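You operate a simulated robot arm through the tools that you are given. There is no shell and no other tool.

You are at the controls of a simulated robot arm. One attempt, no reset.

TASK
Blank off the pipe stub with the red disc.
Fine: the black ring of the stub's size goes under it; lock both green latches on the stub.

It is judged by the outcome, as a careful person would: the job done as asked, and still so three seconds after it is handed in. It fails if anything else is knocked over, pushed out of place, dropped, spilled or broken.

THE ROBOT
A 6-joint arm with a fingered hand, fixed in place. Base frame: the origin is on the floor under the middle of its stand, x ahead of it, y to its left, z up; the work surface is at about z = 74. Units: cm, rad, N and s.
With the tool pointing down near the work surface it reaches from about 50 to 78 cm from the base axis. Its first joint turns from -2.897 to 2.897 rad. Payload 4 kg.
The tool frame sits at the grasp point between the pads (the TCP): z along the fingers, y along the line on which they close. The tips reach 2 cm beyond it. The gripper opens to 14 cm; its body begins 5.4 cm behind the TCP. The gripper is a hand of 3 fingers: y runs from the thumb to the fingers, the wrist lies at [0, 0, -21.5] in the tool frame.
Orientation is that of the tool frame in the base frame, as a unit quaternion [w, x, y, z]. With the fingers straight down and closing along the base's y, the tool's x points along the base's -x, its y along +y and its z along -z.

THE INTERFACE
- The arm moves only by the tool nudge_tool. Its argument "moves" is a list of rows, each a list of 6 numbers: the shift along the base's x, y, z in units of 40 mm (1.0 is 40 mm), then the turn, a rotation vector about the base's x, y, z in units of 4 degrees (1.0 is 4 degrees). In form: [[x, y, z, rx, ry, rz], ...]. A call has 1 to 20 rows; each row shifts and turns the commanded pose from where the row before left it. A call with a number of a shift or a turn outside -1 to 1 is refused whole. Each row takes 0.2 s and may step no farther than 5 cm and 0.15 rad from the row before; otherwise, the whole call is refused. Where a pose cannot be reached the arm comes as near as it can. A force on the tool above 40 N (or 10 N above the force at the start of the call, whichever is more), or a blocked arm, ends the call early, and 0.2 s more pass. In this call time passes only in rows, and 0.2 s behind the last. It gives the time, the measured TCP pose, the force on the tool (base axes), the opening and the grip force at its end, in the units of the frame above (readings bear some noise), with the torque about the TCP (base axes, N m) and any sound that the robot's microphone picked up.
- Cameras (640 x 400 px; columns grow to the right, rows downward): "scene" is fixed at [22.01, 50.14, 142.07]; the picture's right is [-0.93, -0.38, 0.00], its down [-0.32, 0.78, -0.54] and it looks along [0.20, -0.50, -0.84] (base axes); focal length 214 px, centre (320, 200). "wrist" rides on the gripper at [7.4, -4.3, -7.9] in the tool frame; the picture's right is [0.50, 0.87, 0.00], its down [-0.59, 0.34, -0.73] and it looks along [-0.64, 0.37, 0.68] (tool axes); focal length 275 px, centre (320, 200). There is no depth. A picture from a camera that has moved, and an enlarged one, comes with that camera's place and axes in the base frame and with its lens.
- snapshot(camera): a new picture of that camera. It takes no simulated time.
- raise_lower(by): moves the trunk up (or, below 0, down) by that many cm; the arm rides with it, the base frame stays. It gives what a move gives, with no picture.
- finger_targets(finger1, finger2, thumb_bend): sets how far each is bent, from 0 (flat) to 1 (curled in); at 0.3 the hand is open as for a grip, at 0.7 the pads meet at the TCP. One left out holds its place. A second passes; each finger stops where it meets its share of the squeeze, and holds until it gets a number again. It is the only way to open and close the hand. It gives what a move gives, with no picture; readings hold the bend of each and the force on the fingers (four entries, about 0 where the hand has none), thumb and palm.
- inspect(camera, box): a new picture of the part [left, top, right, bottom] of that camera's present view, enlarged. It takes no simulated time.
- hand_in(): hands the job in; it is judged then, once.

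Places have to be worked out from the pictures, the camera data and where the tool is seen. Open the gripper and draw the arm clear of the work before you hand the job in, unless the task says otherwise.

The tools are called after "Call:" by a JSON object that holds its "name" and its "arguments". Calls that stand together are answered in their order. nudge_tool: Moves the arm, as the interface text tells. Its arguments: {"type":"object","properties":{"moves":{"type":"array"}},"required":["moves"]} The other tools are called the same way: raise_lower (by) moves the trunk up or down; finger_targets (finger1, finger2, thumb_bend) moves the fingers one by one; snapshot (camera) takes a picture; inspect (camera, box) takes an enlarged picture of a part of a camera's view; hand_in () hands the job in.

At the start:

```text
time_s: 0.0
position: [27.75, 23.23, 118.13]
tcp_rot: [0.0, 0.0, 1.0, 0.001]
wrist_force: [0.5, 0.4, 0.0]
wrist_torque: [0.01, 0.02, -0.01]
width: 14.01
grasp_force: 0.1
shape: jaw
bend: [0.3, 0.3, 0.3]
finger forces: [0.1, 0.0, 0.1, 0.0, 0.0, 0.1]
trunk travel left (down, up): [-12.5, 46.5]
```

scene: 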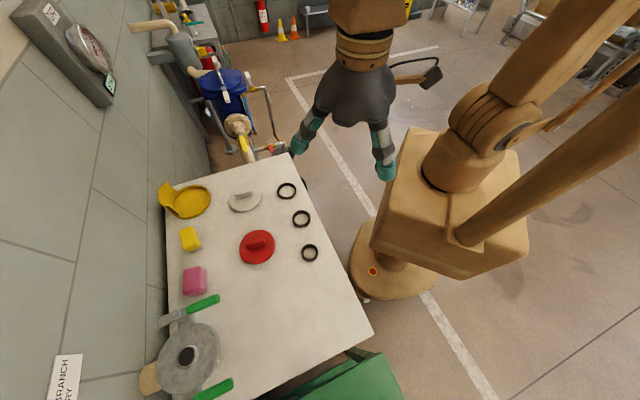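
wrist: 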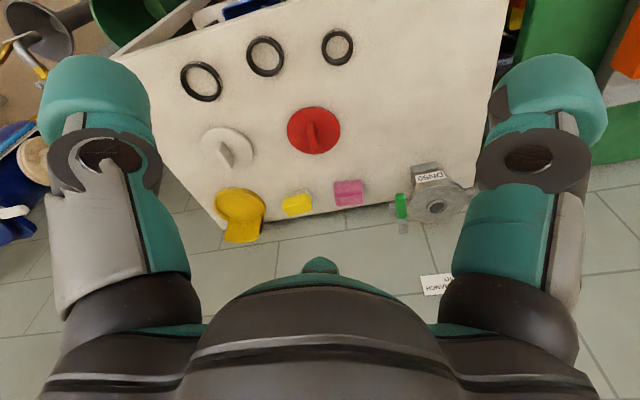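

I start by looking closer at the stub, the rings and the discs before moving anything.

Call:
{"name": "inspect", "arguments": {"camera": "scene", "box": [130, 280, 290, 400]}}

Call:
{"name": "inspect", "arguments": {"camera": "scene", "box": [220, 170, 340, 275]}}

Call:
{"name": "inspect", "arguments": {"camera": "wrist", "box": [380, 140, 500, 240]}}

Call:
{"name": "inspect", "arguments": {"camera": "wrist", "box": [160, 10, 380, 180]}}

```text
3.33 times, centred on (210, 340) of scene
camera zoom: at [22.01, 50.14, 142.07], right [-0.93, -0.38, 0.0], down [-0.32, 0.78, -0.54], along [0.2, -0.5, -0.84], focal length 715 px, centre (687, -267)
```

zoom: 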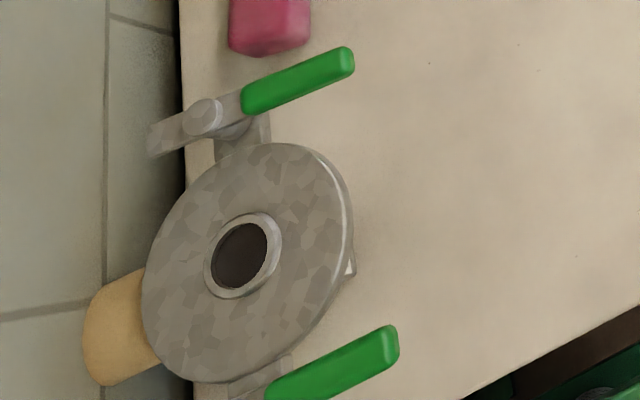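

```text
3.81 times, centred on (280, 222) of scene
camera zoom: at [22.01, 50.14, 142.07], right [-0.93, -0.38, 0.0], down [-0.32, 0.78, -0.54], along [0.2, -0.5, -0.84], focal length 817 px, centre (472, 114)
```

zoom: 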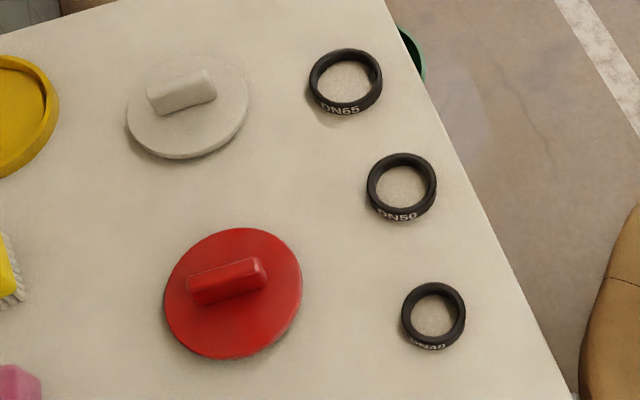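

```text
4.00 times, centred on (440, 190) of wrist
camera zoom: at [20.43, 18.94, 126.01], right [-0.5, 0.87, 0.0], down [0.59, 0.34, 0.73], along [0.64, 0.37, -0.68], focal length 1101 px, centre (-160, 240)
```

zoom: 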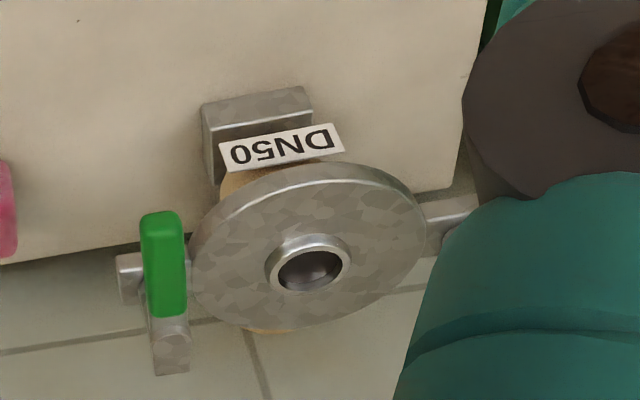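

```text
2.35 times, centred on (270, 95) of wrist
camera zoom: at [20.43, 18.94, 126.01], right [-0.5, 0.87, 0.0], down [0.59, 0.34, 0.73], along [0.64, 0.37, -0.68], focal length 648 px, centre (438, 447)
```

zoom: 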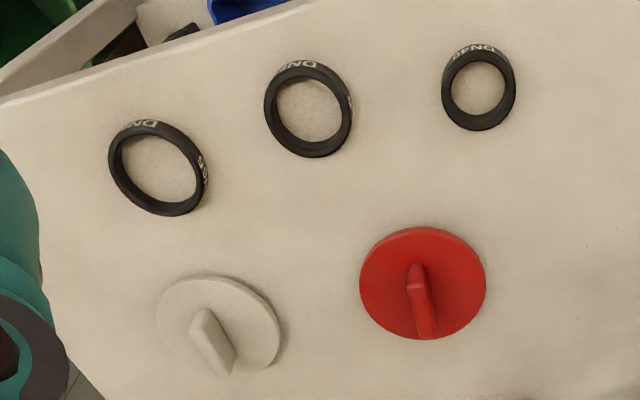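

The stub reads DN50, and I put it at about (47, 64, 86). The DN50 ring is the middle one at about (41.3, 20), and the red disc is at about (50, 35). I'll move the wrist camera toward the stub to see how its latches work.

Call:
{"name": "nudge_tool", "arguments": {"moves": [[0.03, 0.76, -0.325, 0, 0, 0], [0.03, 0.76, -0.325, 0, 0, 0], [0.03, 0.76, -0.325, 0, 0, 0], [0.03, 0.76, -0.325, 0, 0, 0], [0.03, 0.76, -0.325, 0, 0, 0], [0.03, 0.76, -0.325, 0, 0, 0], [0.03, 0.76, -0.325, 0, 0, 0], [0.03, 0.76, -0.325, 0, 0, 0], [0.03, 0.76, -0.325, 0, 0, 0], [0.03, 0.76, -0.325, 0, 0, 0]]}}

Call:
{"name": "snapshot", "arguments": {"camera": "wrist"}}

Call:
{"name": "snapshot", "arguments": {"camera": "scene"}}

```text
time_s: 2.2
position: [28.81, 53.91, 105.04]
tcp_rot: [0.0, -0.001, 1.0, 0.0]
wrist_force: [0.3, 0.1, 0.6]
wrist_torque: [0.0, 0.0, 0.01]
width: 14.01
grasp_force: 0.0
shape: jaw
bend: [0.3, 0.3, 0.3]
finger forces: [0.0, 0.0, 0.0, 0.0, 0.1, 0.0]
trunk travel left (down, up): [-12.5, 46.5]
```

```text
taken
camera wrist: at [21.54, 49.55, 112.94], right [-0.5, 0.87, 0.0], down [0.59, 0.34, 0.73], along [0.64, 0.37, -0.68], focal length 275 px, centre (320, 200)
```

wrist: 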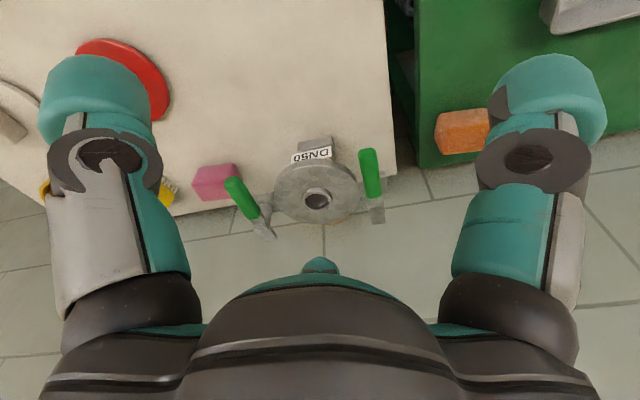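

```text
taken
```

scene: 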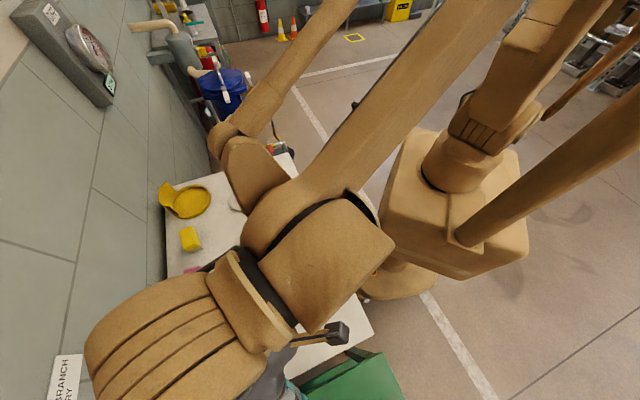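

The stub and both latches are in view near the picture centre, so I'll enlarge it to see the latch pivots and arms.

Call:
{"name": "inspect", "arguments": {"camera": "wrist", "box": [210, 125, 400, 245]}}

```text
3.33 times, centred on (305, 185) of wrist
camera zoom: at [21.54, 49.55, 112.94], right [-0.5, 0.87, 0.0], down [0.59, 0.34, 0.73], along [0.64, 0.37, -0.68], focal length 918 px, centre (370, 250)
```

zoom: 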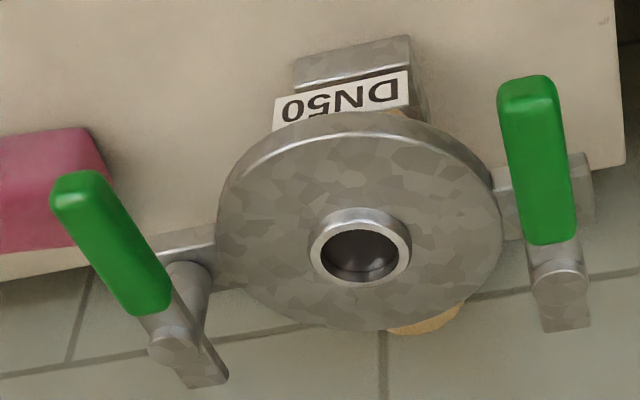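

The latches turn about vertical posts at about (52.6, 57.8) and (41, 69.2), both near z 90. Their short grey jaws currently point away from the hub at (46.8, 63.8, 86.2), so each handle has to swing outward by about 90°. I'll go above the DN50 ring to test the reach there and study the hand.

Call:
{"name": "nudge_tool", "arguments": {"moves": [[0.312, -0.85, -0.125, 0, 0, 0], [0.312, -0.85, -0.125, 0, 0, 0], [0.312, -0.85, -0.125, 0, 0, 0], [0.312, -0.85, -0.125, 0, 0, 0], [0.312, -0.85, -0.125, 0, 0, 0], [0.312, -0.85, -0.125, 0, 0, 0], [0.312, -0.85, -0.125, 0, 0, 0], [0.312, -0.85, -0.125, 0, 0, 0], [0.312, -0.85, -0.125, 0, 0, 0], [0.312, -0.85, -0.125, 0, 0, 0]]}}

Call:
{"name": "snapshot", "arguments": {"camera": "wrist"}}

Call:
{"name": "snapshot", "arguments": {"camera": "scene"}}

```text
time_s: 4.4
position: [41.29, 19.65, 100.23]
tcp_rot: [0.0, -0.001, 1.0, 0.002]
wrist_force: [-0.5, 0.8, -0.3]
wrist_torque: [0.0, 0.01, 0.01]
width: 13.99
grasp_force: 0.0
shape: jaw
bend: [0.3, 0.3, 0.3]
finger forces: [0.0, 0.1, 0.1, 0.0, 0.1, 0.1]
trunk travel left (down, up): [-12.5, 46.5]
```

```text
taken
camera wrist: at [34.04, 15.46, 108.04], right [-0.5, 0.87, 0.0], down [0.59, 0.34, 0.73], along [0.64, 0.37, -0.68], focal length 275 px, centre (320, 200)
```

wrist: 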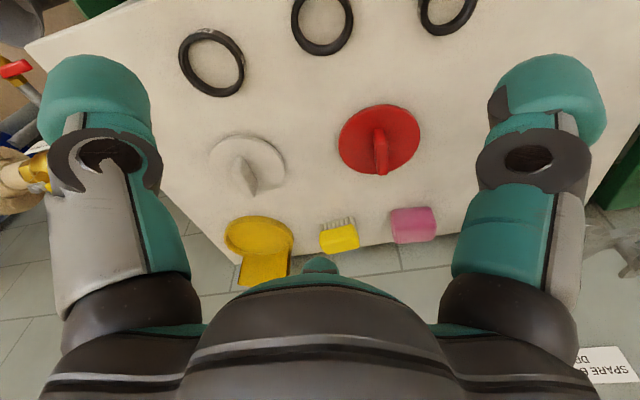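

```text
taken
```

scene: 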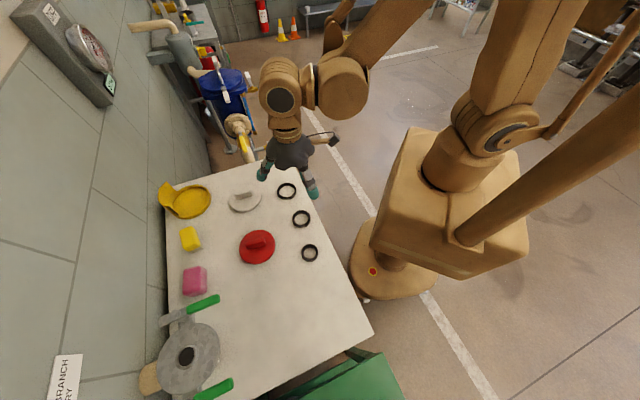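

The arm reaches this spot at z = 100. I'll bend the fingers partway here, in free air, to learn how they close.

Call:
{"name": "finger_targets", "arguments": {"finger1": 0.5, "finger2": 0.5, "thumb_bend": 0.5}}

Call:
{"name": "snapshot", "arguments": {"camera": "wrist"}}

Call:
{"name": "inspect", "arguments": {"camera": "scene", "box": [230, 100, 350, 220]}}

```text
time_s: 5.4
position: [41.35, 19.82, 100.13]
tcp_rot: [0.0, 0.0, 1.0, 0.0]
wrist_force: [-0.2, 0.3, 0.1]
wrist_torque: [0.01, -0.01, 0.01]
width: 6.39
grasp_force: 0.0
shape: fingers
bend: [0.5, 0.5, 0.5]
finger forces: [0.1, 0.0, 0.0, 0.0, 0.1, 0.1]
trunk travel left (down, up): [-12.5, 46.5]
```

```text
taken
camera wrist: at [34.02, 15.52, 108.05], right [-0.5, 0.87, 0.0], down [0.59, 0.34, 0.73], along [0.64, 0.37, -0.68], focal length 275 px, centre (320, 200)
```

wrist: 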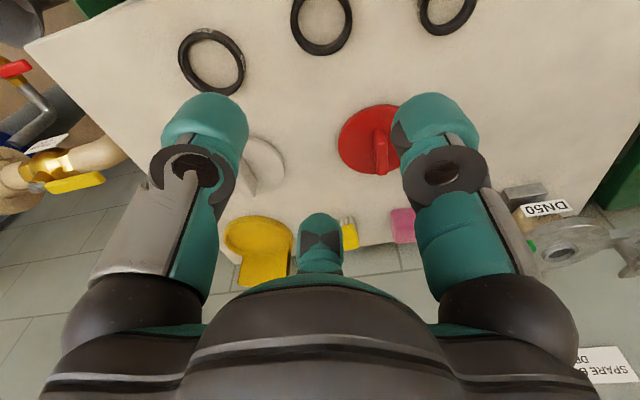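

```text
3.33 times, centred on (290, 160) of scene
camera zoom: at [22.01, 50.14, 142.07], right [-0.93, -0.38, 0.0], down [-0.32, 0.78, -0.54], along [0.2, -0.5, -0.84], focal length 715 px, centre (420, 333)
```

zoom: 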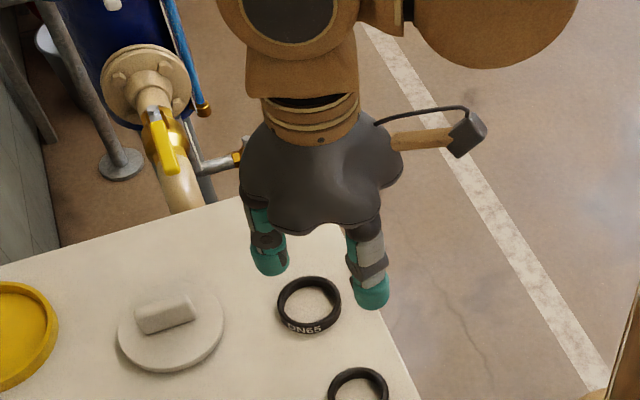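

The three fingers sit 120° apart and close radially, with the pads 6.4 cm apart at bend 0.5. I'll enlarge the DN50 ring and red disc from the scene camera to pin down sizes and positions.

Call:
{"name": "inspect", "arguments": {"camera": "scene", "box": [280, 200, 325, 240]}}

Call:
{"name": "inspect", "arguments": {"camera": "scene", "box": [230, 220, 285, 275]}}

Call:
{"name": "inspect", "arguments": {"camera": "wrist", "box": [240, 0, 440, 190]}}

Call:
{"name": "inspect", "arguments": {"camera": "scene", "box": [140, 290, 240, 400]}}

```text
10.00 times, centred on (302, 220) of scene
camera zoom: at [22.01, 50.14, 142.07], right [-0.93, -0.38, 0.0], down [-0.32, 0.78, -0.54], along [0.2, -0.5, -0.84], focal length 2145 px, centre (495, 0)
```

zoom: 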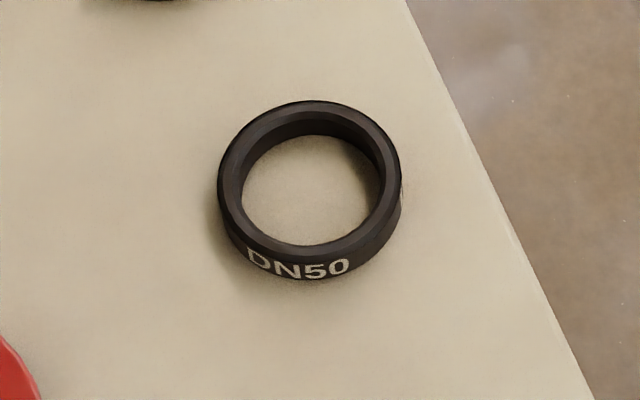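

```text
7.27 times, centred on (258, 248) of scene
camera zoom: at [22.01, 50.14, 142.07], right [-0.93, -0.38, 0.0], down [-0.32, 0.78, -0.54], along [0.2, -0.5, -0.84], focal length 1560 px, centre (774, -146)
```

zoom: 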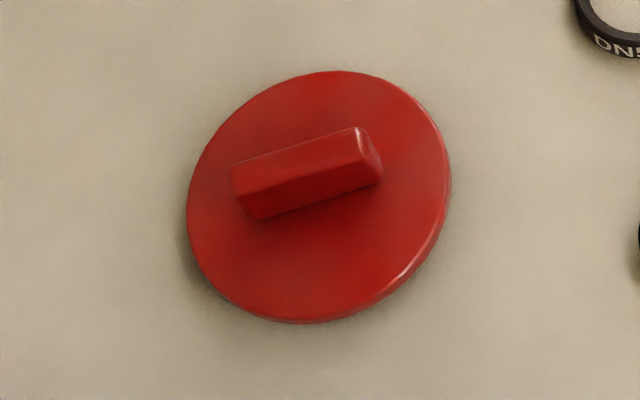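

```text
2.11 times, centred on (340, 95) of wrist
camera zoom: at [34.02, 15.52, 108.05], right [-0.5, 0.87, 0.0], down [0.59, 0.34, 0.73], along [0.64, 0.37, -0.68], focal length 580 px, centre (278, 421)
```

zoom: 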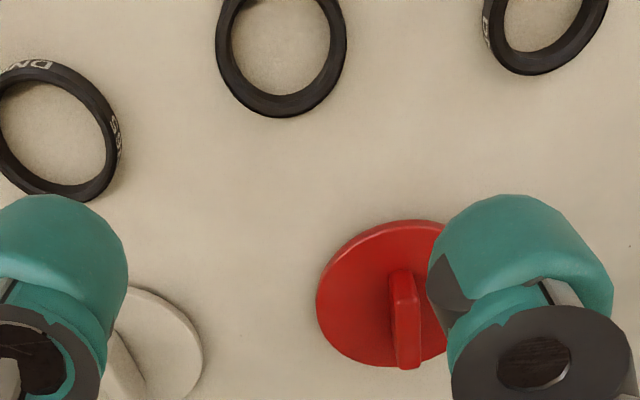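

```text
3.64 times, centred on (190, 345) of scene
camera zoom: at [22.01, 50.14, 142.07], right [-0.93, -0.38, 0.0], down [-0.32, 0.78, -0.54], along [0.2, -0.5, -0.84], focal length 780 px, centre (793, -327)
```

zoom: 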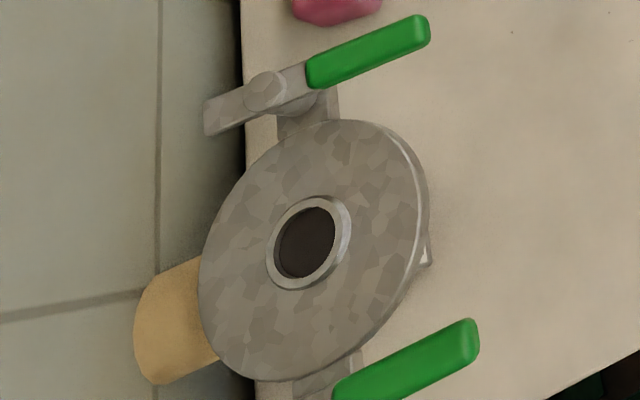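

The ring is centred near (41.36, 19.9). It is 6.4 cm across outside, 5.0 inside, and spans z 74 to 75.3. I'll open the fingers a little wider than the ring and lower partway to check the reach, with the tips staying clear of the table.

Call:
{"name": "finger_targets", "arguments": {"finger1": 0.41, "finger2": 0.41, "thumb_bend": 0.41}}

Call:
{"name": "nudge_tool", "arguments": {"moves": [[0, 0.02, -0.8, 0, 0, 0], [0, 0, -0.8, 0, 0, 0], [0, 0, -0.8, 0, 0, 0], [0, 0, -0.8, 0, 0, 0], [0, 0, -0.8, 0, 0, 0]]}}

Call:
{"name": "snapshot", "arguments": {"camera": "wrist"}}

Call:
{"name": "inspect", "arguments": {"camera": "scene", "box": [230, 140, 370, 260]}}

```text
time_s: 6.4
position: [41.34, 19.87, 100.12]
tcp_rot: [0.0, -0.001, 1.0, 0.0]
wrist_force: [0.2, 0.1, 0.5]
wrist_torque: [0.01, 0.0, 0.01]
width: 9.12
grasp_force: 0.0
shape: fingers
bend: [0.41, 0.41, 0.41]
finger forces: [0.0, 0.0, 0.1, 0.0, 0.0, 0.0]
trunk travel left (down, up): [-12.5, 46.5]
```

```text
time_s: 7.6
position: [41.48, 19.91, 84.18]
tcp_rot: [-0.001, 0.0, 1.0, 0.0]
wrist_force: [-0.1, -0.6, 0.1]
wrist_torque: [-0.02, 0.02, 0.0]
width: 9.16
grasp_force: 0.0
shape: fingers
bend: [0.41, 0.41, 0.41]
finger forces: [0.1, 0.0, 0.0, 0.0, 0.0, 0.0]
out of reach, approached as far as the arm can: row 5
trunk travel left (down, up): [-12.5, 46.5]
```

```text
taken
camera wrist: at [34.22, 15.55, 91.96], right [-0.5, 0.87, 0.0], down [0.59, 0.34, 0.73], along [0.64, 0.37, -0.68], focal length 275 px, centre (320, 200)
```

wrist: 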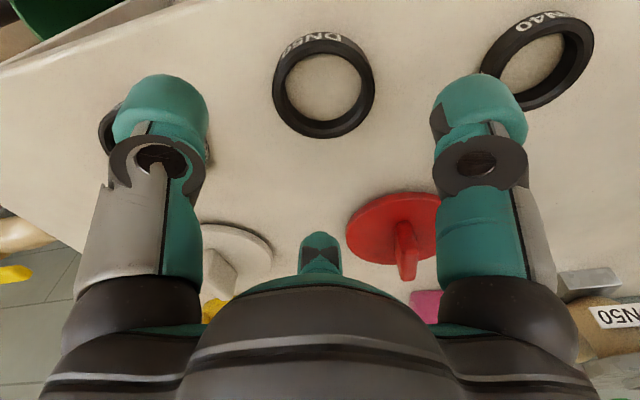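

```text
3.33 times, centred on (300, 200) of scene
camera zoom: at [22.01, 50.14, 142.07], right [-0.93, -0.38, 0.0], down [-0.32, 0.78, -0.54], along [0.2, -0.5, -0.84], focal length 715 px, centre (387, 200)
```

zoom: 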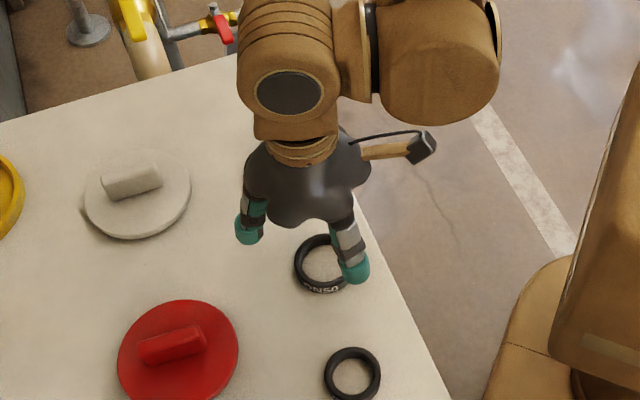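

With the trunk here, the arm cannot go below about z = 84 at this radius. Once perspective is allowed for, the ring sits right under the TCP. I'll lower the trunk by 6 cm to bring the hand closer, leaving the tips about 2 cm above the table.

Call:
{"name": "raise_lower", "arguments": {"by": -6}}

Call:
{"name": "snapshot", "arguments": {"camera": "wrist"}}

Call:
{"name": "inspect", "arguments": {"camera": "scene", "box": [230, 140, 370, 260]}}

```text
time_s: 8.6
position: [41.58, 19.83, 78.08]
tcp_rot: [-0.001, 0.0, 1.0, 0.0]
wrist_force: [-1.1, -0.1, 0.9]
wrist_torque: [0.02, 0.0, -0.01]
width: 9.18
grasp_force: 0.1
shape: fingers
bend: [0.41, 0.41, 0.41]
finger forces: [0.0, 0.0, 0.0, 0.1, 0.0, 0.0]
trunk travel left (down, up): [-6.5, 52.5]
```

```text
taken
camera wrist: at [34.19, 15.54, 86.03], right [-0.5, 0.87, 0.0], down [0.59, 0.34, 0.73], along [0.64, 0.37, -0.68], focal length 275 px, centre (320, 200)
```

wrist: 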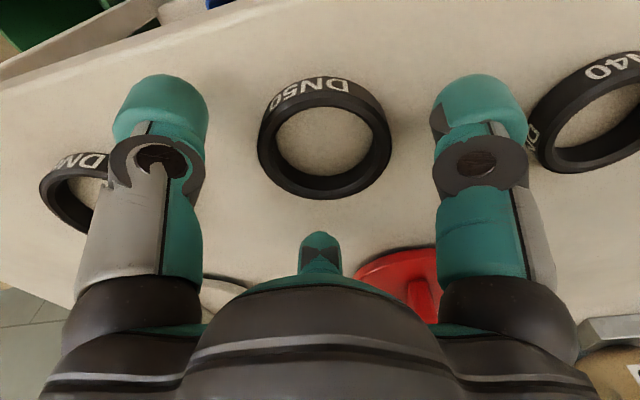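

```text
3.33 times, centred on (300, 200) of scene
camera zoom: at [22.01, 50.14, 142.07], right [-0.93, -0.38, 0.0], down [-0.32, 0.78, -0.54], along [0.2, -0.5, -0.84], focal length 715 px, centre (387, 200)
```

zoom: 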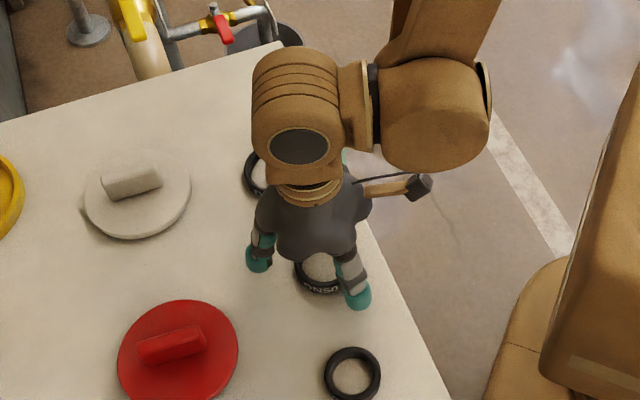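

The ring is centred under the hand to within about 0.2 cm. I'll raise the tool 1 cm to leave room for nudging down, then lower the trunk to put the fingertips just above the table.

Call:
{"name": "nudge_tool", "arguments": {"moves": [[-0.04, 0.02, 0.25, 0, 0, 0]]}}

Call:
{"name": "raise_lower", "arguments": {"by": -2.2}}

Call:
{"name": "snapshot", "arguments": {"camera": "wrist"}}

Call:
{"name": "inspect", "arguments": {"camera": "scene", "box": [260, 180, 340, 260]}}

```text
time_s: 9.0
position: [41.26, 19.96, 79.11]
tcp_rot: [-0.001, 0.0, 1.0, 0.0]
wrist_force: [0.3, 0.1, 0.5]
wrist_torque: [-0.01, 0.0, -0.01]
width: 9.15
grasp_force: 0.1
shape: fingers
bend: [0.41, 0.41, 0.41]
finger forces: [0.1, 0.1, 0.0, 0.1, 0.1, 0.0]
trunk travel left (down, up): [-6.5, 52.5]
```

```text
time_s: 9.7
position: [41.38, 20.05, 76.92]
tcp_rot: [0.0, 0.001, 1.0, 0.0]
wrist_force: [0.0, 0.4, -0.5]
wrist_torque: [0.01, -0.03, 0.02]
width: 9.17
grasp_force: 0.0
shape: fingers
bend: [0.41, 0.41, 0.41]
finger forces: [0.0, 0.0, 0.1, 0.0, 0.0, 0.0]
trunk travel left (down, up): [-4.3, 54.7]
```

```text
taken
camera wrist: at [34.01, 15.69, 84.82], right [-0.5, 0.87, 0.0], down [0.59, 0.34, 0.73], along [0.64, 0.37, -0.68], focal length 275 px, centre (320, 200)
```

wrist: 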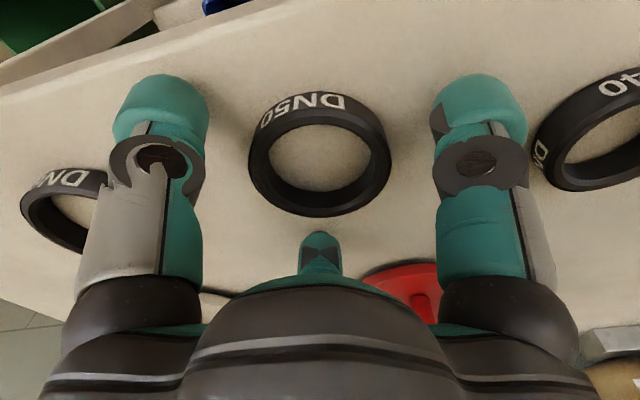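

```text
5.00 times, centred on (300, 220) of scene
camera zoom: at [22.01, 50.14, 142.07], right [-0.93, -0.38, 0.0], down [-0.32, 0.78, -0.54], along [0.2, -0.5, -0.84], focal length 1072 px, centre (420, 100)
```

zoom: 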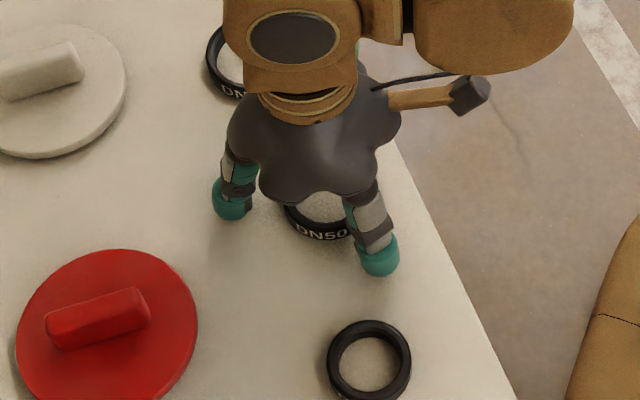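

The ring is still centred and the tips are about 0.9 cm above the table. I'll nudge down 0.6 cm, with the force guard active, and close gently toward the ring.

Call:
{"name": "nudge_tool", "arguments": {"moves": [[0, -0.02, -0.08, 0, 0, 0], [0, 0, -0.08, 0, 0, 0]]}}

Call:
{"name": "finger_targets", "arguments": {"finger1": 0.48, "finger2": 0.48, "thumb_bend": 0.48}}

Call:
{"name": "snapshot", "arguments": {"camera": "wrist"}}

```text
time_s: 10.5
position: [41.36, 19.86, 76.45]
tcp_rot: [0.001, 0.001, 1.0, 0.0]
wrist_force: [6.1, 1.0, 32.8]
wrist_torque: [0.19, 0.72, -0.01]
width: 9.2
grasp_force: 16.1
shape: fingers
bend: [0.41, 0.41, 0.41]
finger forces: [18.9, 4.2, 0.1, 0.0, 9.5, 0.1]
trunk travel left (down, up): [-4.3, 54.7]
stopped in row 2: the force on the tool passed its limit at 41 N (the readings are from after the stop); the commanded pose is now the measured one
```

```text
time_s: 11.2
position: [41.44, 19.73, 76.46]
tcp_rot: [0.001, 0.001, 1.0, 0.0]
wrist_force: [5.2, 0.8, 34.3]
wrist_torque: [-0.38, 0.22, 0.04]
width: 8.91
grasp_force: 17.4
shape: fingers
bend: [0.44, 0.43, 0.44]
finger forces: [12.0, 6.7, 0.0, 0.0, 14.8, 0.1]
trunk travel left (down, up): [-4.3, 54.7]
stopped: the force on the tool passed its limit at 44 N (the readings are from after the stop); the commanded pose is now the measured one
```

```text
taken
camera wrist: at [33.94, 15.59, 84.27], right [-0.5, 0.87, 0.0], down [0.59, 0.34, 0.74], along [0.64, 0.37, -0.68], focal length 275 px, centre (320, 200)
```

wrist: 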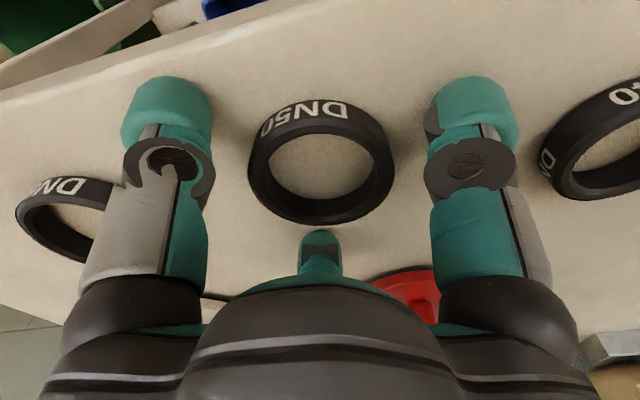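

The tips reached the table at TCP z ≈ 76.45, so they extend about 2.4 cm below it at this bend. I'll back off 0.6 cm and then close around the ring.

Call:
{"name": "nudge_tool", "arguments": {"moves": [[-0.01, 0.03, 0.15, 0, 0, 0]]}}

Call:
{"name": "finger_targets", "arguments": {"finger1": 0.48, "finger2": 0.48, "thumb_bend": 0.48}}

Call:
{"name": "snapshot", "arguments": {"camera": "wrist"}}

Call:
{"name": "inspect", "arguments": {"camera": "scene", "box": [260, 180, 340, 260]}}

```text
time_s: 11.6
position: [41.36, 20.07, 76.75]
tcp_rot: [0.001, 0.0, 1.0, 0.0]
wrist_force: [-0.9, 0.3, 0.3]
wrist_torque: [-0.02, 0.01, -0.03]
width: 7.08
grasp_force: 0.2
shape: fingers
bend: [0.48, 0.48, 0.48]
finger forces: [0.1, 0.1, 0.0, 0.0, 0.1, 0.1]
trunk travel left (down, up): [-4.3, 54.7]
```

```text
time_s: 12.6
position: [41.33, 20.09, 76.92]
tcp_rot: [0.001, 0.0, 1.0, 0.0]
wrist_force: [-0.4, 0.3, -0.1]
wrist_torque: [0.0, -0.03, 0.0]
width: 7.08
grasp_force: 0.1
shape: fingers
bend: [0.48, 0.48, 0.48]
finger forces: [0.0, 0.0, 0.0, 0.1, 0.0, 0.1]
trunk travel left (down, up): [-4.3, 54.7]
```

```text
taken
camera wrist: at [34.02, 15.77, 84.71], right [-0.5, 0.87, 0.0], down [0.59, 0.34, 0.73], along [0.64, 0.37, -0.68], focal length 275 px, centre (320, 200)
```

wrist: 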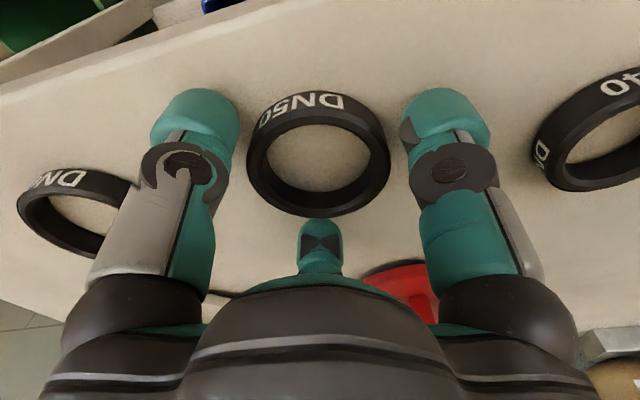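

```text
5.00 times, centred on (300, 220) of scene
camera zoom: at [22.01, 50.14, 142.07], right [-0.93, -0.38, 0.0], down [-0.32, 0.78, -0.54], along [0.2, -0.5, -0.84], focal length 1072 px, centre (420, 100)
```

zoom: 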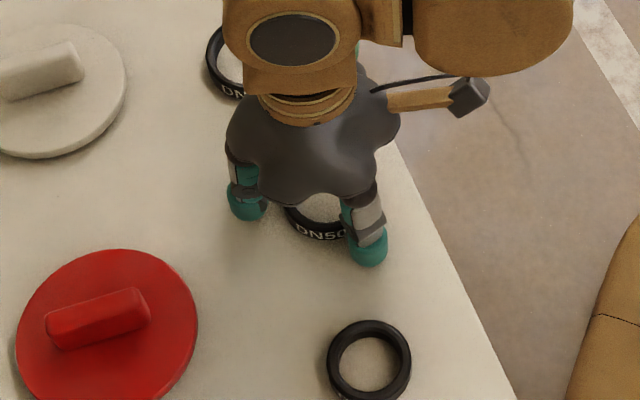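

The fingers are just outside the ring, clear of the table. I'll lower about 0.2 cm while centring, then close to grip.

Call:
{"name": "nudge_tool", "arguments": {"moves": [[0.02, -0.04, -0.045, 0, 0, 0]]}}

Call:
{"name": "finger_targets", "arguments": {"finger1": 0.54, "finger2": 0.54, "thumb_bend": 0.54}}

Call:
{"name": "snapshot", "arguments": {"camera": "wrist"}}

```text
time_s: 13.0
position: [41.48, 19.98, 76.72]
tcp_rot: [0.001, 0.0, 1.0, -0.001]
wrist_force: [0.1, 2.7, 8.3]
wrist_torque: [-0.09, 0.05, -0.04]
width: 7.06
grasp_force: 4.7
shape: fingers
bend: [0.48, 0.48, 0.48]
finger forces: [2.2, 1.6, 0.0, 0.0, 4.4, 0.0]
trunk travel left (down, up): [-4.3, 54.7]
```

```text
time_s: 14.0
position: [41.39, 19.93, 76.72]
tcp_rot: [0.001, 0.0, 1.0, 0.0]
wrist_force: [2.3, -3.5, 23.9]
wrist_torque: [-0.61, 0.03, 0.15]
width: 5.91
grasp_force: 11.6
shape: fingers
bend: [0.53, 0.53, 0.52]
finger forces: [5.5, 3.1, 0.0, 0.0, 14.9, 0.1]
trunk travel left (down, up): [-4.3, 54.7]
```

```text
taken
camera wrist: at [34.07, 15.56, 84.61], right [-0.5, 0.87, 0.0], down [0.59, 0.34, 0.74], along [0.64, 0.37, -0.68], focal length 275 px, centre (320, 200)
```

wrist: 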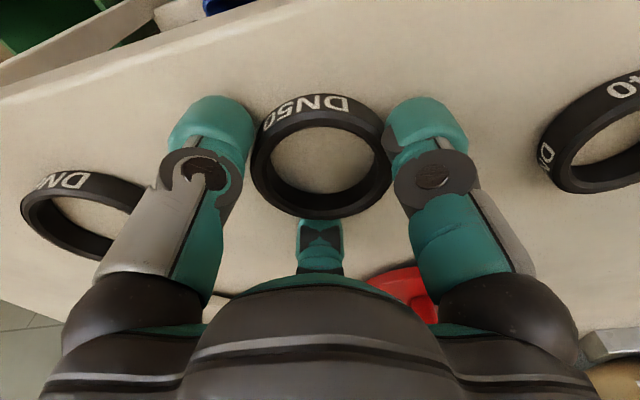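

The fingers are around the ring, but their tips press on the table at about 24 N as they lengthen while bending. I'll lift about 0.25 cm to unload them and squeeze further.

Call:
{"name": "nudge_tool", "arguments": {"moves": [[0, 0, 0.06, 0, 0, 0]]}}

Call:
{"name": "finger_targets", "arguments": {"finger1": 0.58, "finger2": 0.58, "thumb_bend": 0.58}}

Call:
{"name": "snapshot", "arguments": {"camera": "wrist"}}

```text
time_s: 14.4
position: [41.46, 19.84, 76.91]
tcp_rot: [0.0, 0.0, 1.0, 0.0]
wrist_force: [-0.3, -0.2, -0.7]
wrist_torque: [-0.03, -0.03, -0.02]
width: 5.47
grasp_force: 1.1
shape: fingers
bend: [0.53, 0.54, 0.53]
finger forces: [0.9, 0.5, 0.0, 0.0, 1.4, 0.0]
trunk travel left (down, up): [-4.3, 54.7]
```

```text
time_s: 15.4
position: [41.37, 19.9, 76.93]
tcp_rot: [0.0, 0.001, 1.0, 0.0]
wrist_force: [0.4, 0.7, 0.7]
wrist_torque: [0.02, -0.01, -0.04]
width: 5.29
grasp_force: 6.2
shape: fingers
bend: [0.54, 0.55, 0.55]
finger forces: [3.9, 3.3, 0.1, 0.0, 5.0, 0.1]
trunk travel left (down, up): [-4.3, 54.7]
```

```text
taken
camera wrist: at [34.05, 15.6, 84.82], right [-0.5, 0.87, 0.0], down [0.59, 0.34, 0.73], along [0.64, 0.37, -0.68], focal length 275 px, centre (320, 200)
```

wrist: 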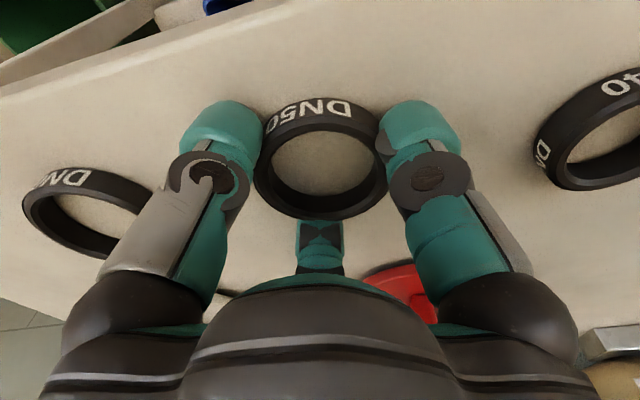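

All three fingers are on the ring with light forces of about 4 N each. I'll ask for a firmer squeeze before lifting.

Call:
{"name": "finger_targets", "arguments": {"finger1": 0.68, "finger2": 0.68, "thumb_bend": 0.68}}

Call:
{"name": "inspect", "arguments": {"camera": "wrist", "box": [170, 70, 480, 270]}}

```text
time_s: 16.4
position: [41.31, 19.94, 76.96]
tcp_rot: [0.0, 0.001, 1.0, 0.0]
wrist_force: [0.0, -0.1, -0.1]
wrist_torque: [0.01, 0.01, 0.0]
width: 4.73
grasp_force: 19.7
shape: fingers
bend: [0.53, 0.56, 0.6]
finger forces: [13.3, 8.6, 0.1, 0.0, 17.7, 0.0]
trunk travel left (down, up): [-4.3, 54.7]
```

```text
2.00 times, centred on (325, 170) of wrist
camera zoom: at [34.05, 15.61, 84.82], right [-0.5, 0.87, 0.0], down [0.59, 0.34, 0.73], along [0.64, 0.37, -0.68], focal length 551 px, centre (310, 260)
```

zoom: 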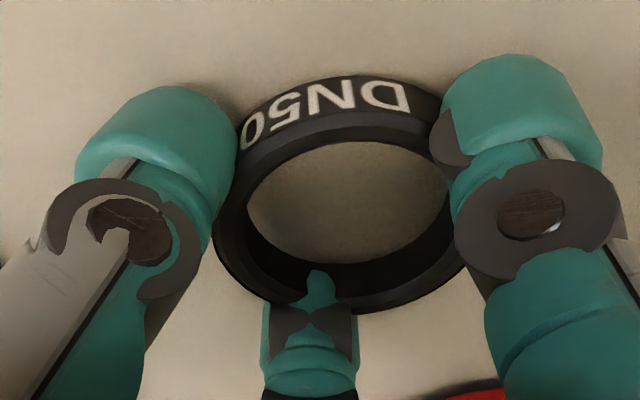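

All three fingers now hold the ring with 9 to 18 N. I'll lift straight up a few centimetres and check the hold.

Call:
{"name": "nudge_tool", "arguments": {"moves": [[0, 0, 0.3, 0, 0, 0], [0, 0, 0.5, 0, 0, 0], [0, 0, 0.7, 0, 0, 0]]}}

Call:
{"name": "snapshot", "arguments": {"camera": "wrist"}}

Call:
{"name": "inspect", "arguments": {"camera": "scene", "box": [240, 150, 340, 250]}}

```text
time_s: 17.2
position: [41.46, 19.74, 82.98]
tcp_rot: [0.0, 0.0, 1.0, 0.0]
wrist_force: [-0.7, 0.0, -1.7]
wrist_torque: [0.02, 0.02, -0.01]
width: 4.73
grasp_force: 19.9
shape: fingers
bend: [0.53, 0.56, 0.6]
finger forces: [13.3, 8.9, 0.1, 0.1, 17.5, 0.0]
trunk travel left (down, up): [-4.3, 54.7]
```

```text
taken
camera wrist: at [34.0, 15.49, 90.86], right [-0.5, 0.87, 0.0], down [0.59, 0.34, 0.73], along [0.64, 0.37, -0.68], focal length 275 px, centre (320, 200)
```

wrist: 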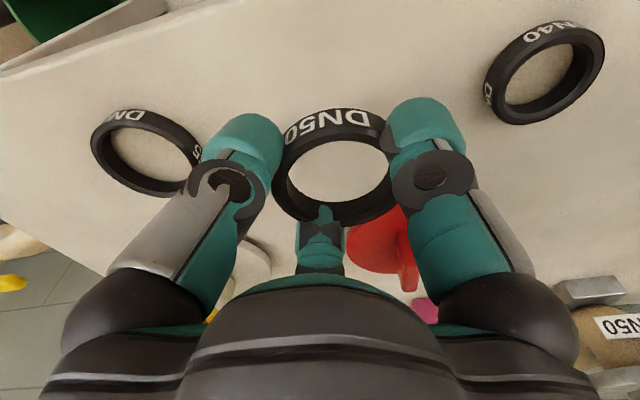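

```text
4.00 times, centred on (290, 200) of scene
camera zoom: at [22.01, 50.14, 142.07], right [-0.93, -0.38, 0.0], down [-0.32, 0.78, -0.54], along [0.2, -0.5, -0.84], focal length 858 px, centre (440, 200)
```

zoom: 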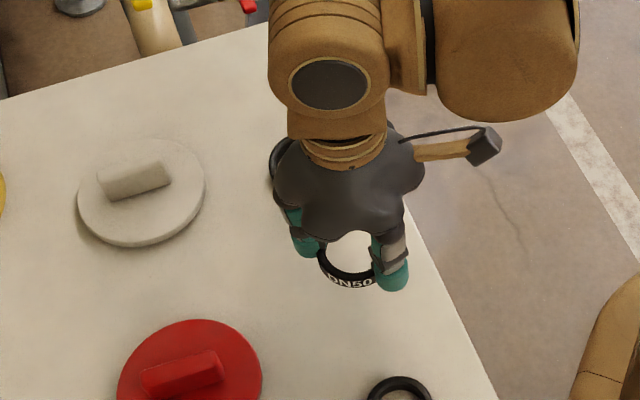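

The ring came up with the hand, and the grip is steady at about 20 N. I'll zoom in to measure the ring centre relative to the TCP.

Call:
{"name": "inspect", "arguments": {"camera": "wrist", "box": [240, 90, 440, 240]}}

```text
2.67 times, centred on (340, 165) of wrist
camera zoom: at [34.0, 15.49, 90.86], right [-0.5, 0.87, 0.0], down [0.59, 0.34, 0.73], along [0.64, 0.37, -0.68], focal length 734 px, centre (267, 293)
```

zoom: 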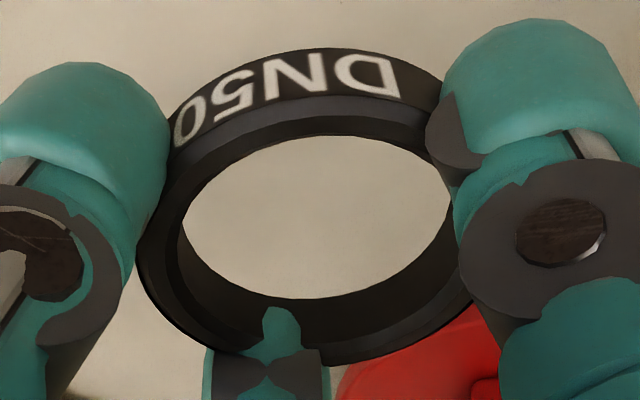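

The ring looks tilted about 7° and shifted about 0.7 cm, because the thumb overpowered the fingers. I'll set it back down, open slightly, and regrip more evenly with a gentler squeeze.

Call:
{"name": "nudge_tool", "arguments": {"moves": [[0, 0, -0.7, 0, 0, 0], [0, 0, -0.5, 0, 0, 0], [0, 0, -0.28, 0, 0, 0]]}}

Call:
{"name": "finger_targets", "arguments": {"finger1": 0.47, "finger2": 0.47, "thumb_bend": 0.47}}

Call:
{"name": "inspect", "arguments": {"camera": "wrist", "box": [220, 70, 420, 240]}}

Call:
{"name": "snapshot", "arguments": {"camera": "wrist"}}

```text
time_s: 18.0
position: [41.6, 19.74, 77.08]
tcp_rot: [0.0, 0.0, 1.0, 0.0]
wrist_force: [0.3, 0.6, -1.3]
wrist_torque: [-0.01, -0.04, 0.0]
width: 4.71
grasp_force: 19.7
shape: fingers
bend: [0.53, 0.56, 0.6]
finger forces: [13.4, 8.9, 0.0, 0.0, 17.2, 0.0]
trunk travel left (down, up): [-4.3, 54.7]
```

```text
time_s: 19.0
position: [41.57, 19.8, 77.1]
tcp_rot: [0.0, 0.0, 1.0, 0.0]
wrist_force: [-0.8, 0.5, -0.4]
wrist_torque: [-0.03, 0.04, 0.0]
width: 7.32
grasp_force: 0.0
shape: fingers
bend: [0.47, 0.47, 0.47]
finger forces: [0.1, 0.0, 0.1, 0.1, 0.0, 0.1]
trunk travel left (down, up): [-4.3, 54.7]
```

```text
2.35 times, centred on (320, 155) of wrist
camera zoom: at [34.27, 15.54, 84.92], right [-0.5, 0.87, 0.0], down [0.59, 0.34, 0.73], along [0.64, 0.37, -0.68], focal length 648 px, centre (320, 306)
```

zoom: 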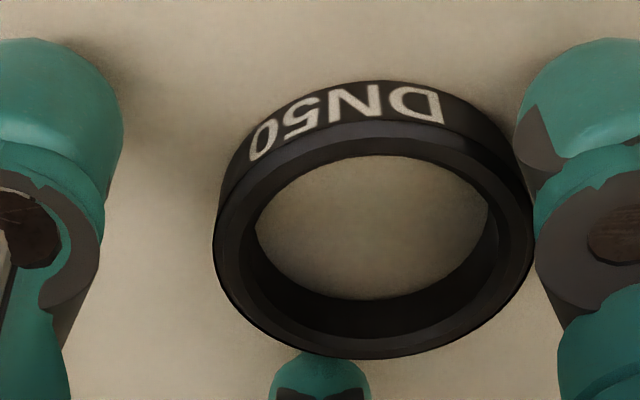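

```text
taken
camera wrist: at [34.27, 15.54, 84.92], right [-0.5, 0.87, 0.0], down [0.59, 0.34, 0.73], along [0.64, 0.37, -0.68], focal length 275 px, centre (320, 200)
```

wrist: 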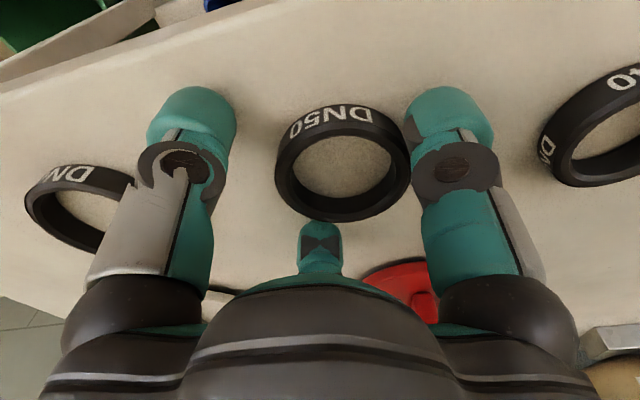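

The thumb had pushed the ring about 1.2 cm in +y, and it now lies near (41.67, 21.0). I'll re-centre on it and close evenly with a smaller target.

Call:
{"name": "nudge_tool", "arguments": {"moves": [[0.025, 0.29, -0.03, 0, 0, 0]]}}

Call:
{"name": "finger_targets", "arguments": {"finger1": 0.53, "finger2": 0.53, "thumb_bend": 0.53}}

Call:
{"name": "inspect", "arguments": {"camera": "wrist", "box": [220, 70, 420, 240]}}

```text
time_s: 19.4
position: [41.69, 20.92, 77.05]
tcp_rot: [0.0, 0.0, 1.0, 0.0]
wrist_force: [-0.1, -0.5, 0.4]
wrist_torque: [-0.02, 0.0, -0.01]
width: 7.31
grasp_force: 0.0
shape: fingers
bend: [0.47, 0.47, 0.47]
finger forces: [0.1, 0.0, 0.0, 0.0, 0.1, 0.0]
trunk travel left (down, up): [-4.3, 54.7]
```

```text
time_s: 20.4
position: [41.72, 20.92, 76.96]
tcp_rot: [0.0, 0.0, 1.0, 0.0]
wrist_force: [-0.4, 0.5, 0.5]
wrist_torque: [0.04, -0.02, 0.01]
width: 5.54
grasp_force: 1.0
shape: fingers
bend: [0.53, 0.53, 0.53]
finger forces: [0.4, 0.1, 0.0, 0.0, 0.5, 0.0]
trunk travel left (down, up): [-4.3, 54.7]
```

```text
2.35 times, centred on (320, 155) of wrist
camera zoom: at [34.3, 16.63, 84.84], right [-0.5, 0.87, 0.0], down [0.59, 0.34, 0.73], along [0.64, 0.37, -0.68], focal length 648 px, centre (320, 306)
```

zoom: 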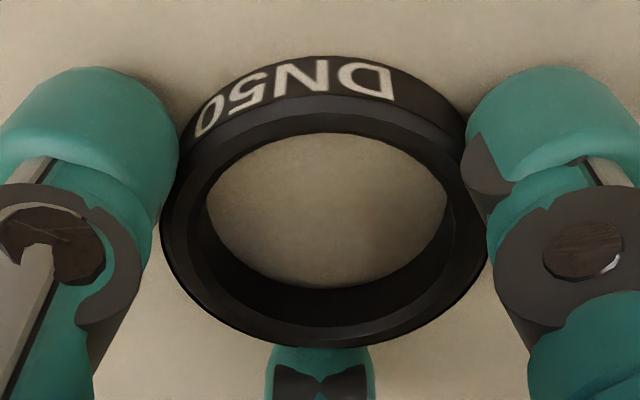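

The ring is centred between the three fingers. The thumb seems about twice as stiff as the fingers, so I'll squeeze with a larger target on the fingers than on the thumb.

Call:
{"name": "finger_targets", "arguments": {"finger1": 0.62, "finger2": 0.62, "thumb_bend": 0.58}}

Call:
{"name": "inspect", "arguments": {"camera": "wrist", "box": [220, 70, 420, 240]}}

```text
time_s: 21.4
position: [41.66, 20.96, 77.0]
tcp_rot: [0.0, 0.001, 1.0, 0.0]
wrist_force: [0.5, 0.9, 1.0]
wrist_torque: [0.05, -0.01, 0.01]
width: 5.24
grasp_force: 12.7
shape: fingers
bend: [0.55, 0.56, 0.55]
finger forces: [10.3, 9.6, 0.0, 0.0, 5.1, 0.0]
trunk travel left (down, up): [-4.3, 54.7]
```

```text
2.35 times, centred on (320, 155) of wrist
camera zoom: at [34.3, 16.64, 84.85], right [-0.5, 0.87, 0.0], down [0.59, 0.34, 0.73], along [0.64, 0.37, -0.68], focal length 648 px, centre (320, 306)
```

zoom: 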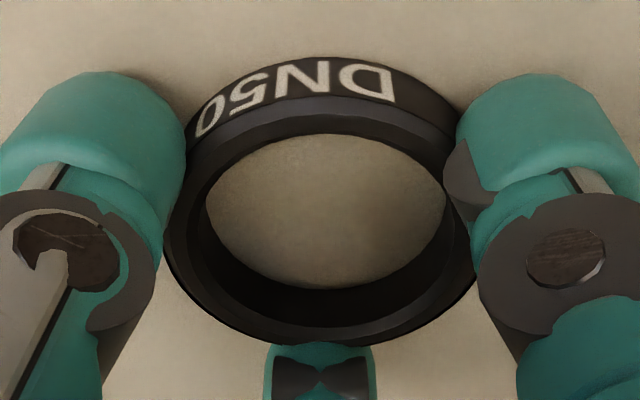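

The grip is even (bends 0.55/0.56/0.55) and the ring is centred. I'll lift again.

Call:
{"name": "nudge_tool", "arguments": {"moves": [[0, 0, 0.3, 0, 0, 0], [0, 0, 0.5, 0, 0, 0], [0, 0, 0.7, 0, 0, 0], [0, 0, 0.8, 0, 0, 0]]}}

Call:
{"name": "inspect", "arguments": {"camera": "wrist", "box": [220, 70, 420, 240]}}

Call:
{"name": "inspect", "arguments": {"camera": "scene", "box": [240, 150, 340, 250]}}

```text
time_s: 22.4
position: [41.61, 21.07, 86.32]
tcp_rot: [0.0, 0.0, 1.0, 0.0]
wrist_force: [-0.6, -0.5, -0.4]
wrist_torque: [-0.01, 0.01, 0.01]
width: 5.22
grasp_force: 12.2
shape: fingers
bend: [0.55, 0.56, 0.55]
finger forces: [10.2, 9.4, 0.0, 0.0, 5.3, 0.0]
trunk travel left (down, up): [-4.3, 54.7]
```

```text
2.35 times, centred on (320, 155) of wrist
camera zoom: at [34.35, 16.86, 94.09], right [-0.5, 0.87, 0.0], down [0.59, 0.34, 0.73], along [0.64, 0.37, -0.68], focal length 648 px, centre (320, 306)
```

zoom: 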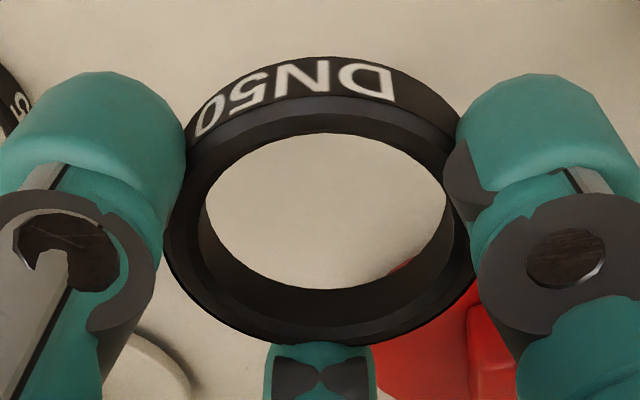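

```text
4.00 times, centred on (290, 200) of scene
camera zoom: at [22.01, 50.14, 142.07], right [-0.93, -0.38, 0.0], down [-0.32, 0.78, -0.54], along [0.2, -0.5, -0.84], focal length 858 px, centre (440, 200)
```

zoom: 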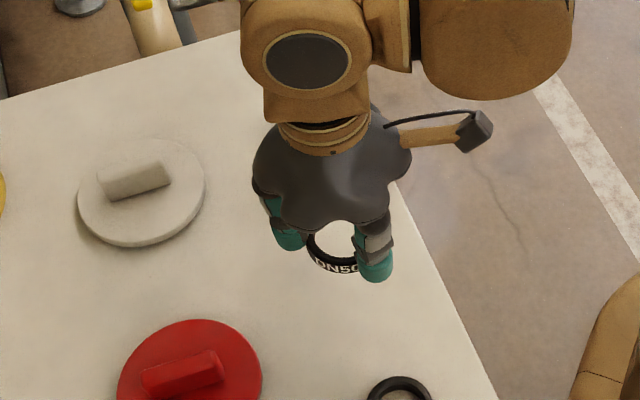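

The ring is flat and centred on the TCP, with its bottom about 2.97 cm below it. I'll lift to z ≈ 100, turn the hand 15° so the fingers clear the latch posts, and carry the ring toward the stub.

Call:
{"name": "nudge_tool", "arguments": {"moves": [[0, 0, 0.85, 0, 0, 0.94], [0, 0, 0.85, 0, 0, 0.94], [0, 0, 0.85, 0, 0, 0.94], [0, 0, 0.85, 0, 0, 0.94], [0.1, 0.8, 0, 0, 0, 0], [0.1, 0.8, 0, 0, 0, 0], [0.1, 0.8, 0, 0, 0, 0], [0.1, 0.8, 0, 0, 0, 0], [0.1, 0.8, 0, 0, 0, 0], [0.1, 0.8, 0, 0, 0, 0], [0.1, 0.8, 0, 0, 0, 0], [0.1, 0.8, 0, 0, 0, 0], [0.1, 0.8, 0, 0, 0, 0], [0.1, 0.8, 0, 0, 0, 0]]}}

Call:
{"name": "snapshot", "arguments": {"camera": "wrist"}}

Call:
{"name": "snapshot", "arguments": {"camera": "scene"}}

```text
time_s: 25.4
position: [45.54, 53.25, 99.58]
tcp_rot: [0.0, -0.131, 0.991, 0.0]
wrist_force: [0.6, -0.3, -0.7]
wrist_torque: [-0.01, -0.01, 0.0]
width: 5.22
grasp_force: 12.1
shape: fingers
bend: [0.55, 0.56, 0.55]
finger forces: [10.0, 9.3, 0.1, 0.1, 5.3, 0.0]
trunk travel left (down, up): [-4.3, 54.7]
```

```text
taken
camera wrist: at [39.63, 47.17, 107.51], right [-0.71, 0.71, 0.0], down [0.48, 0.48, 0.73], along [0.52, 0.52, -0.68], focal length 275 px, centre (320, 200)
```

wrist: 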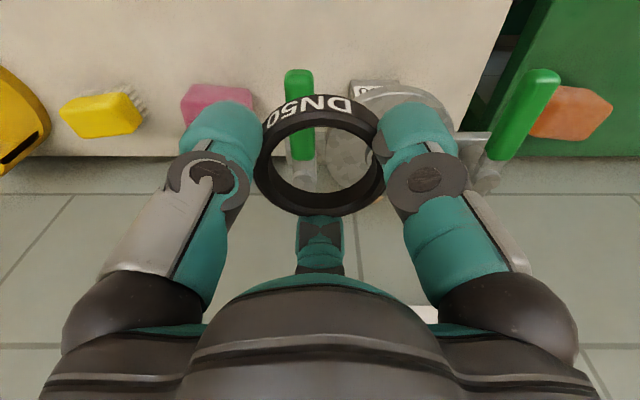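

```text
taken
```

scene: 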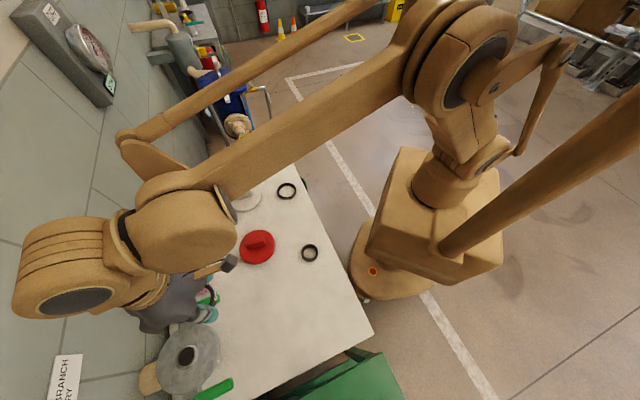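

The ring is still held steady and the stub with both latches is just ahead. I'll move on over the hub at z ≈ 100 to test the reach there.

Call:
{"name": "nudge_tool", "arguments": {"moves": [[0.08, 0.66, 0, 0, 0, 0], [0.08, 0.66, 0, 0, 0, 0], [0.08, 0.66, 0, 0, 0, 0], [0.08, 0.66, 0, 0, 0, 0]]}}

Call:
{"name": "snapshot", "arguments": {"camera": "wrist"}}

Call:
{"name": "snapshot", "arguments": {"camera": "scene"}}

```text
time_s: 26.4
position: [46.91, 63.85, 99.49]
tcp_rot: [0.0, -0.131, 0.991, 0.001]
wrist_force: [0.2, 0.0, -0.3]
wrist_torque: [0.02, 0.0, 0.01]
width: 5.22
grasp_force: 12.6
shape: fingers
bend: [0.55, 0.56, 0.55]
finger forces: [10.0, 9.3, 0.0, 0.0, 5.2, 0.1]
trunk travel left (down, up): [-4.3, 54.7]
```

```text
taken
camera wrist: at [40.9, 57.7, 107.45], right [-0.71, 0.71, 0.0], down [0.48, 0.48, 0.73], along [0.52, 0.52, -0.68], focal length 275 px, centre (320, 200)
```

wrist: 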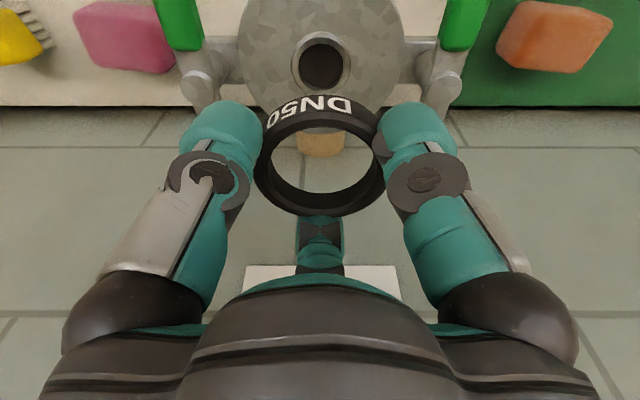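

```text
taken
```

scene: 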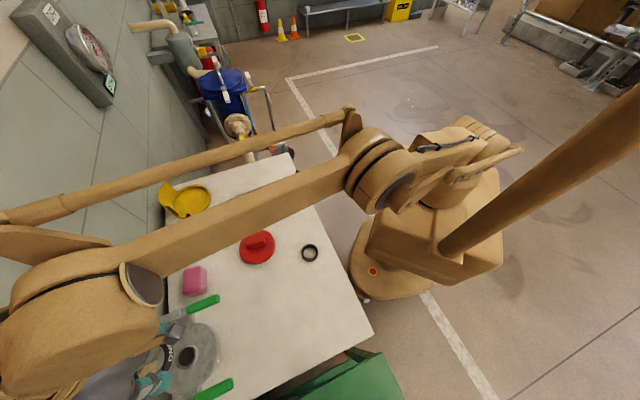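

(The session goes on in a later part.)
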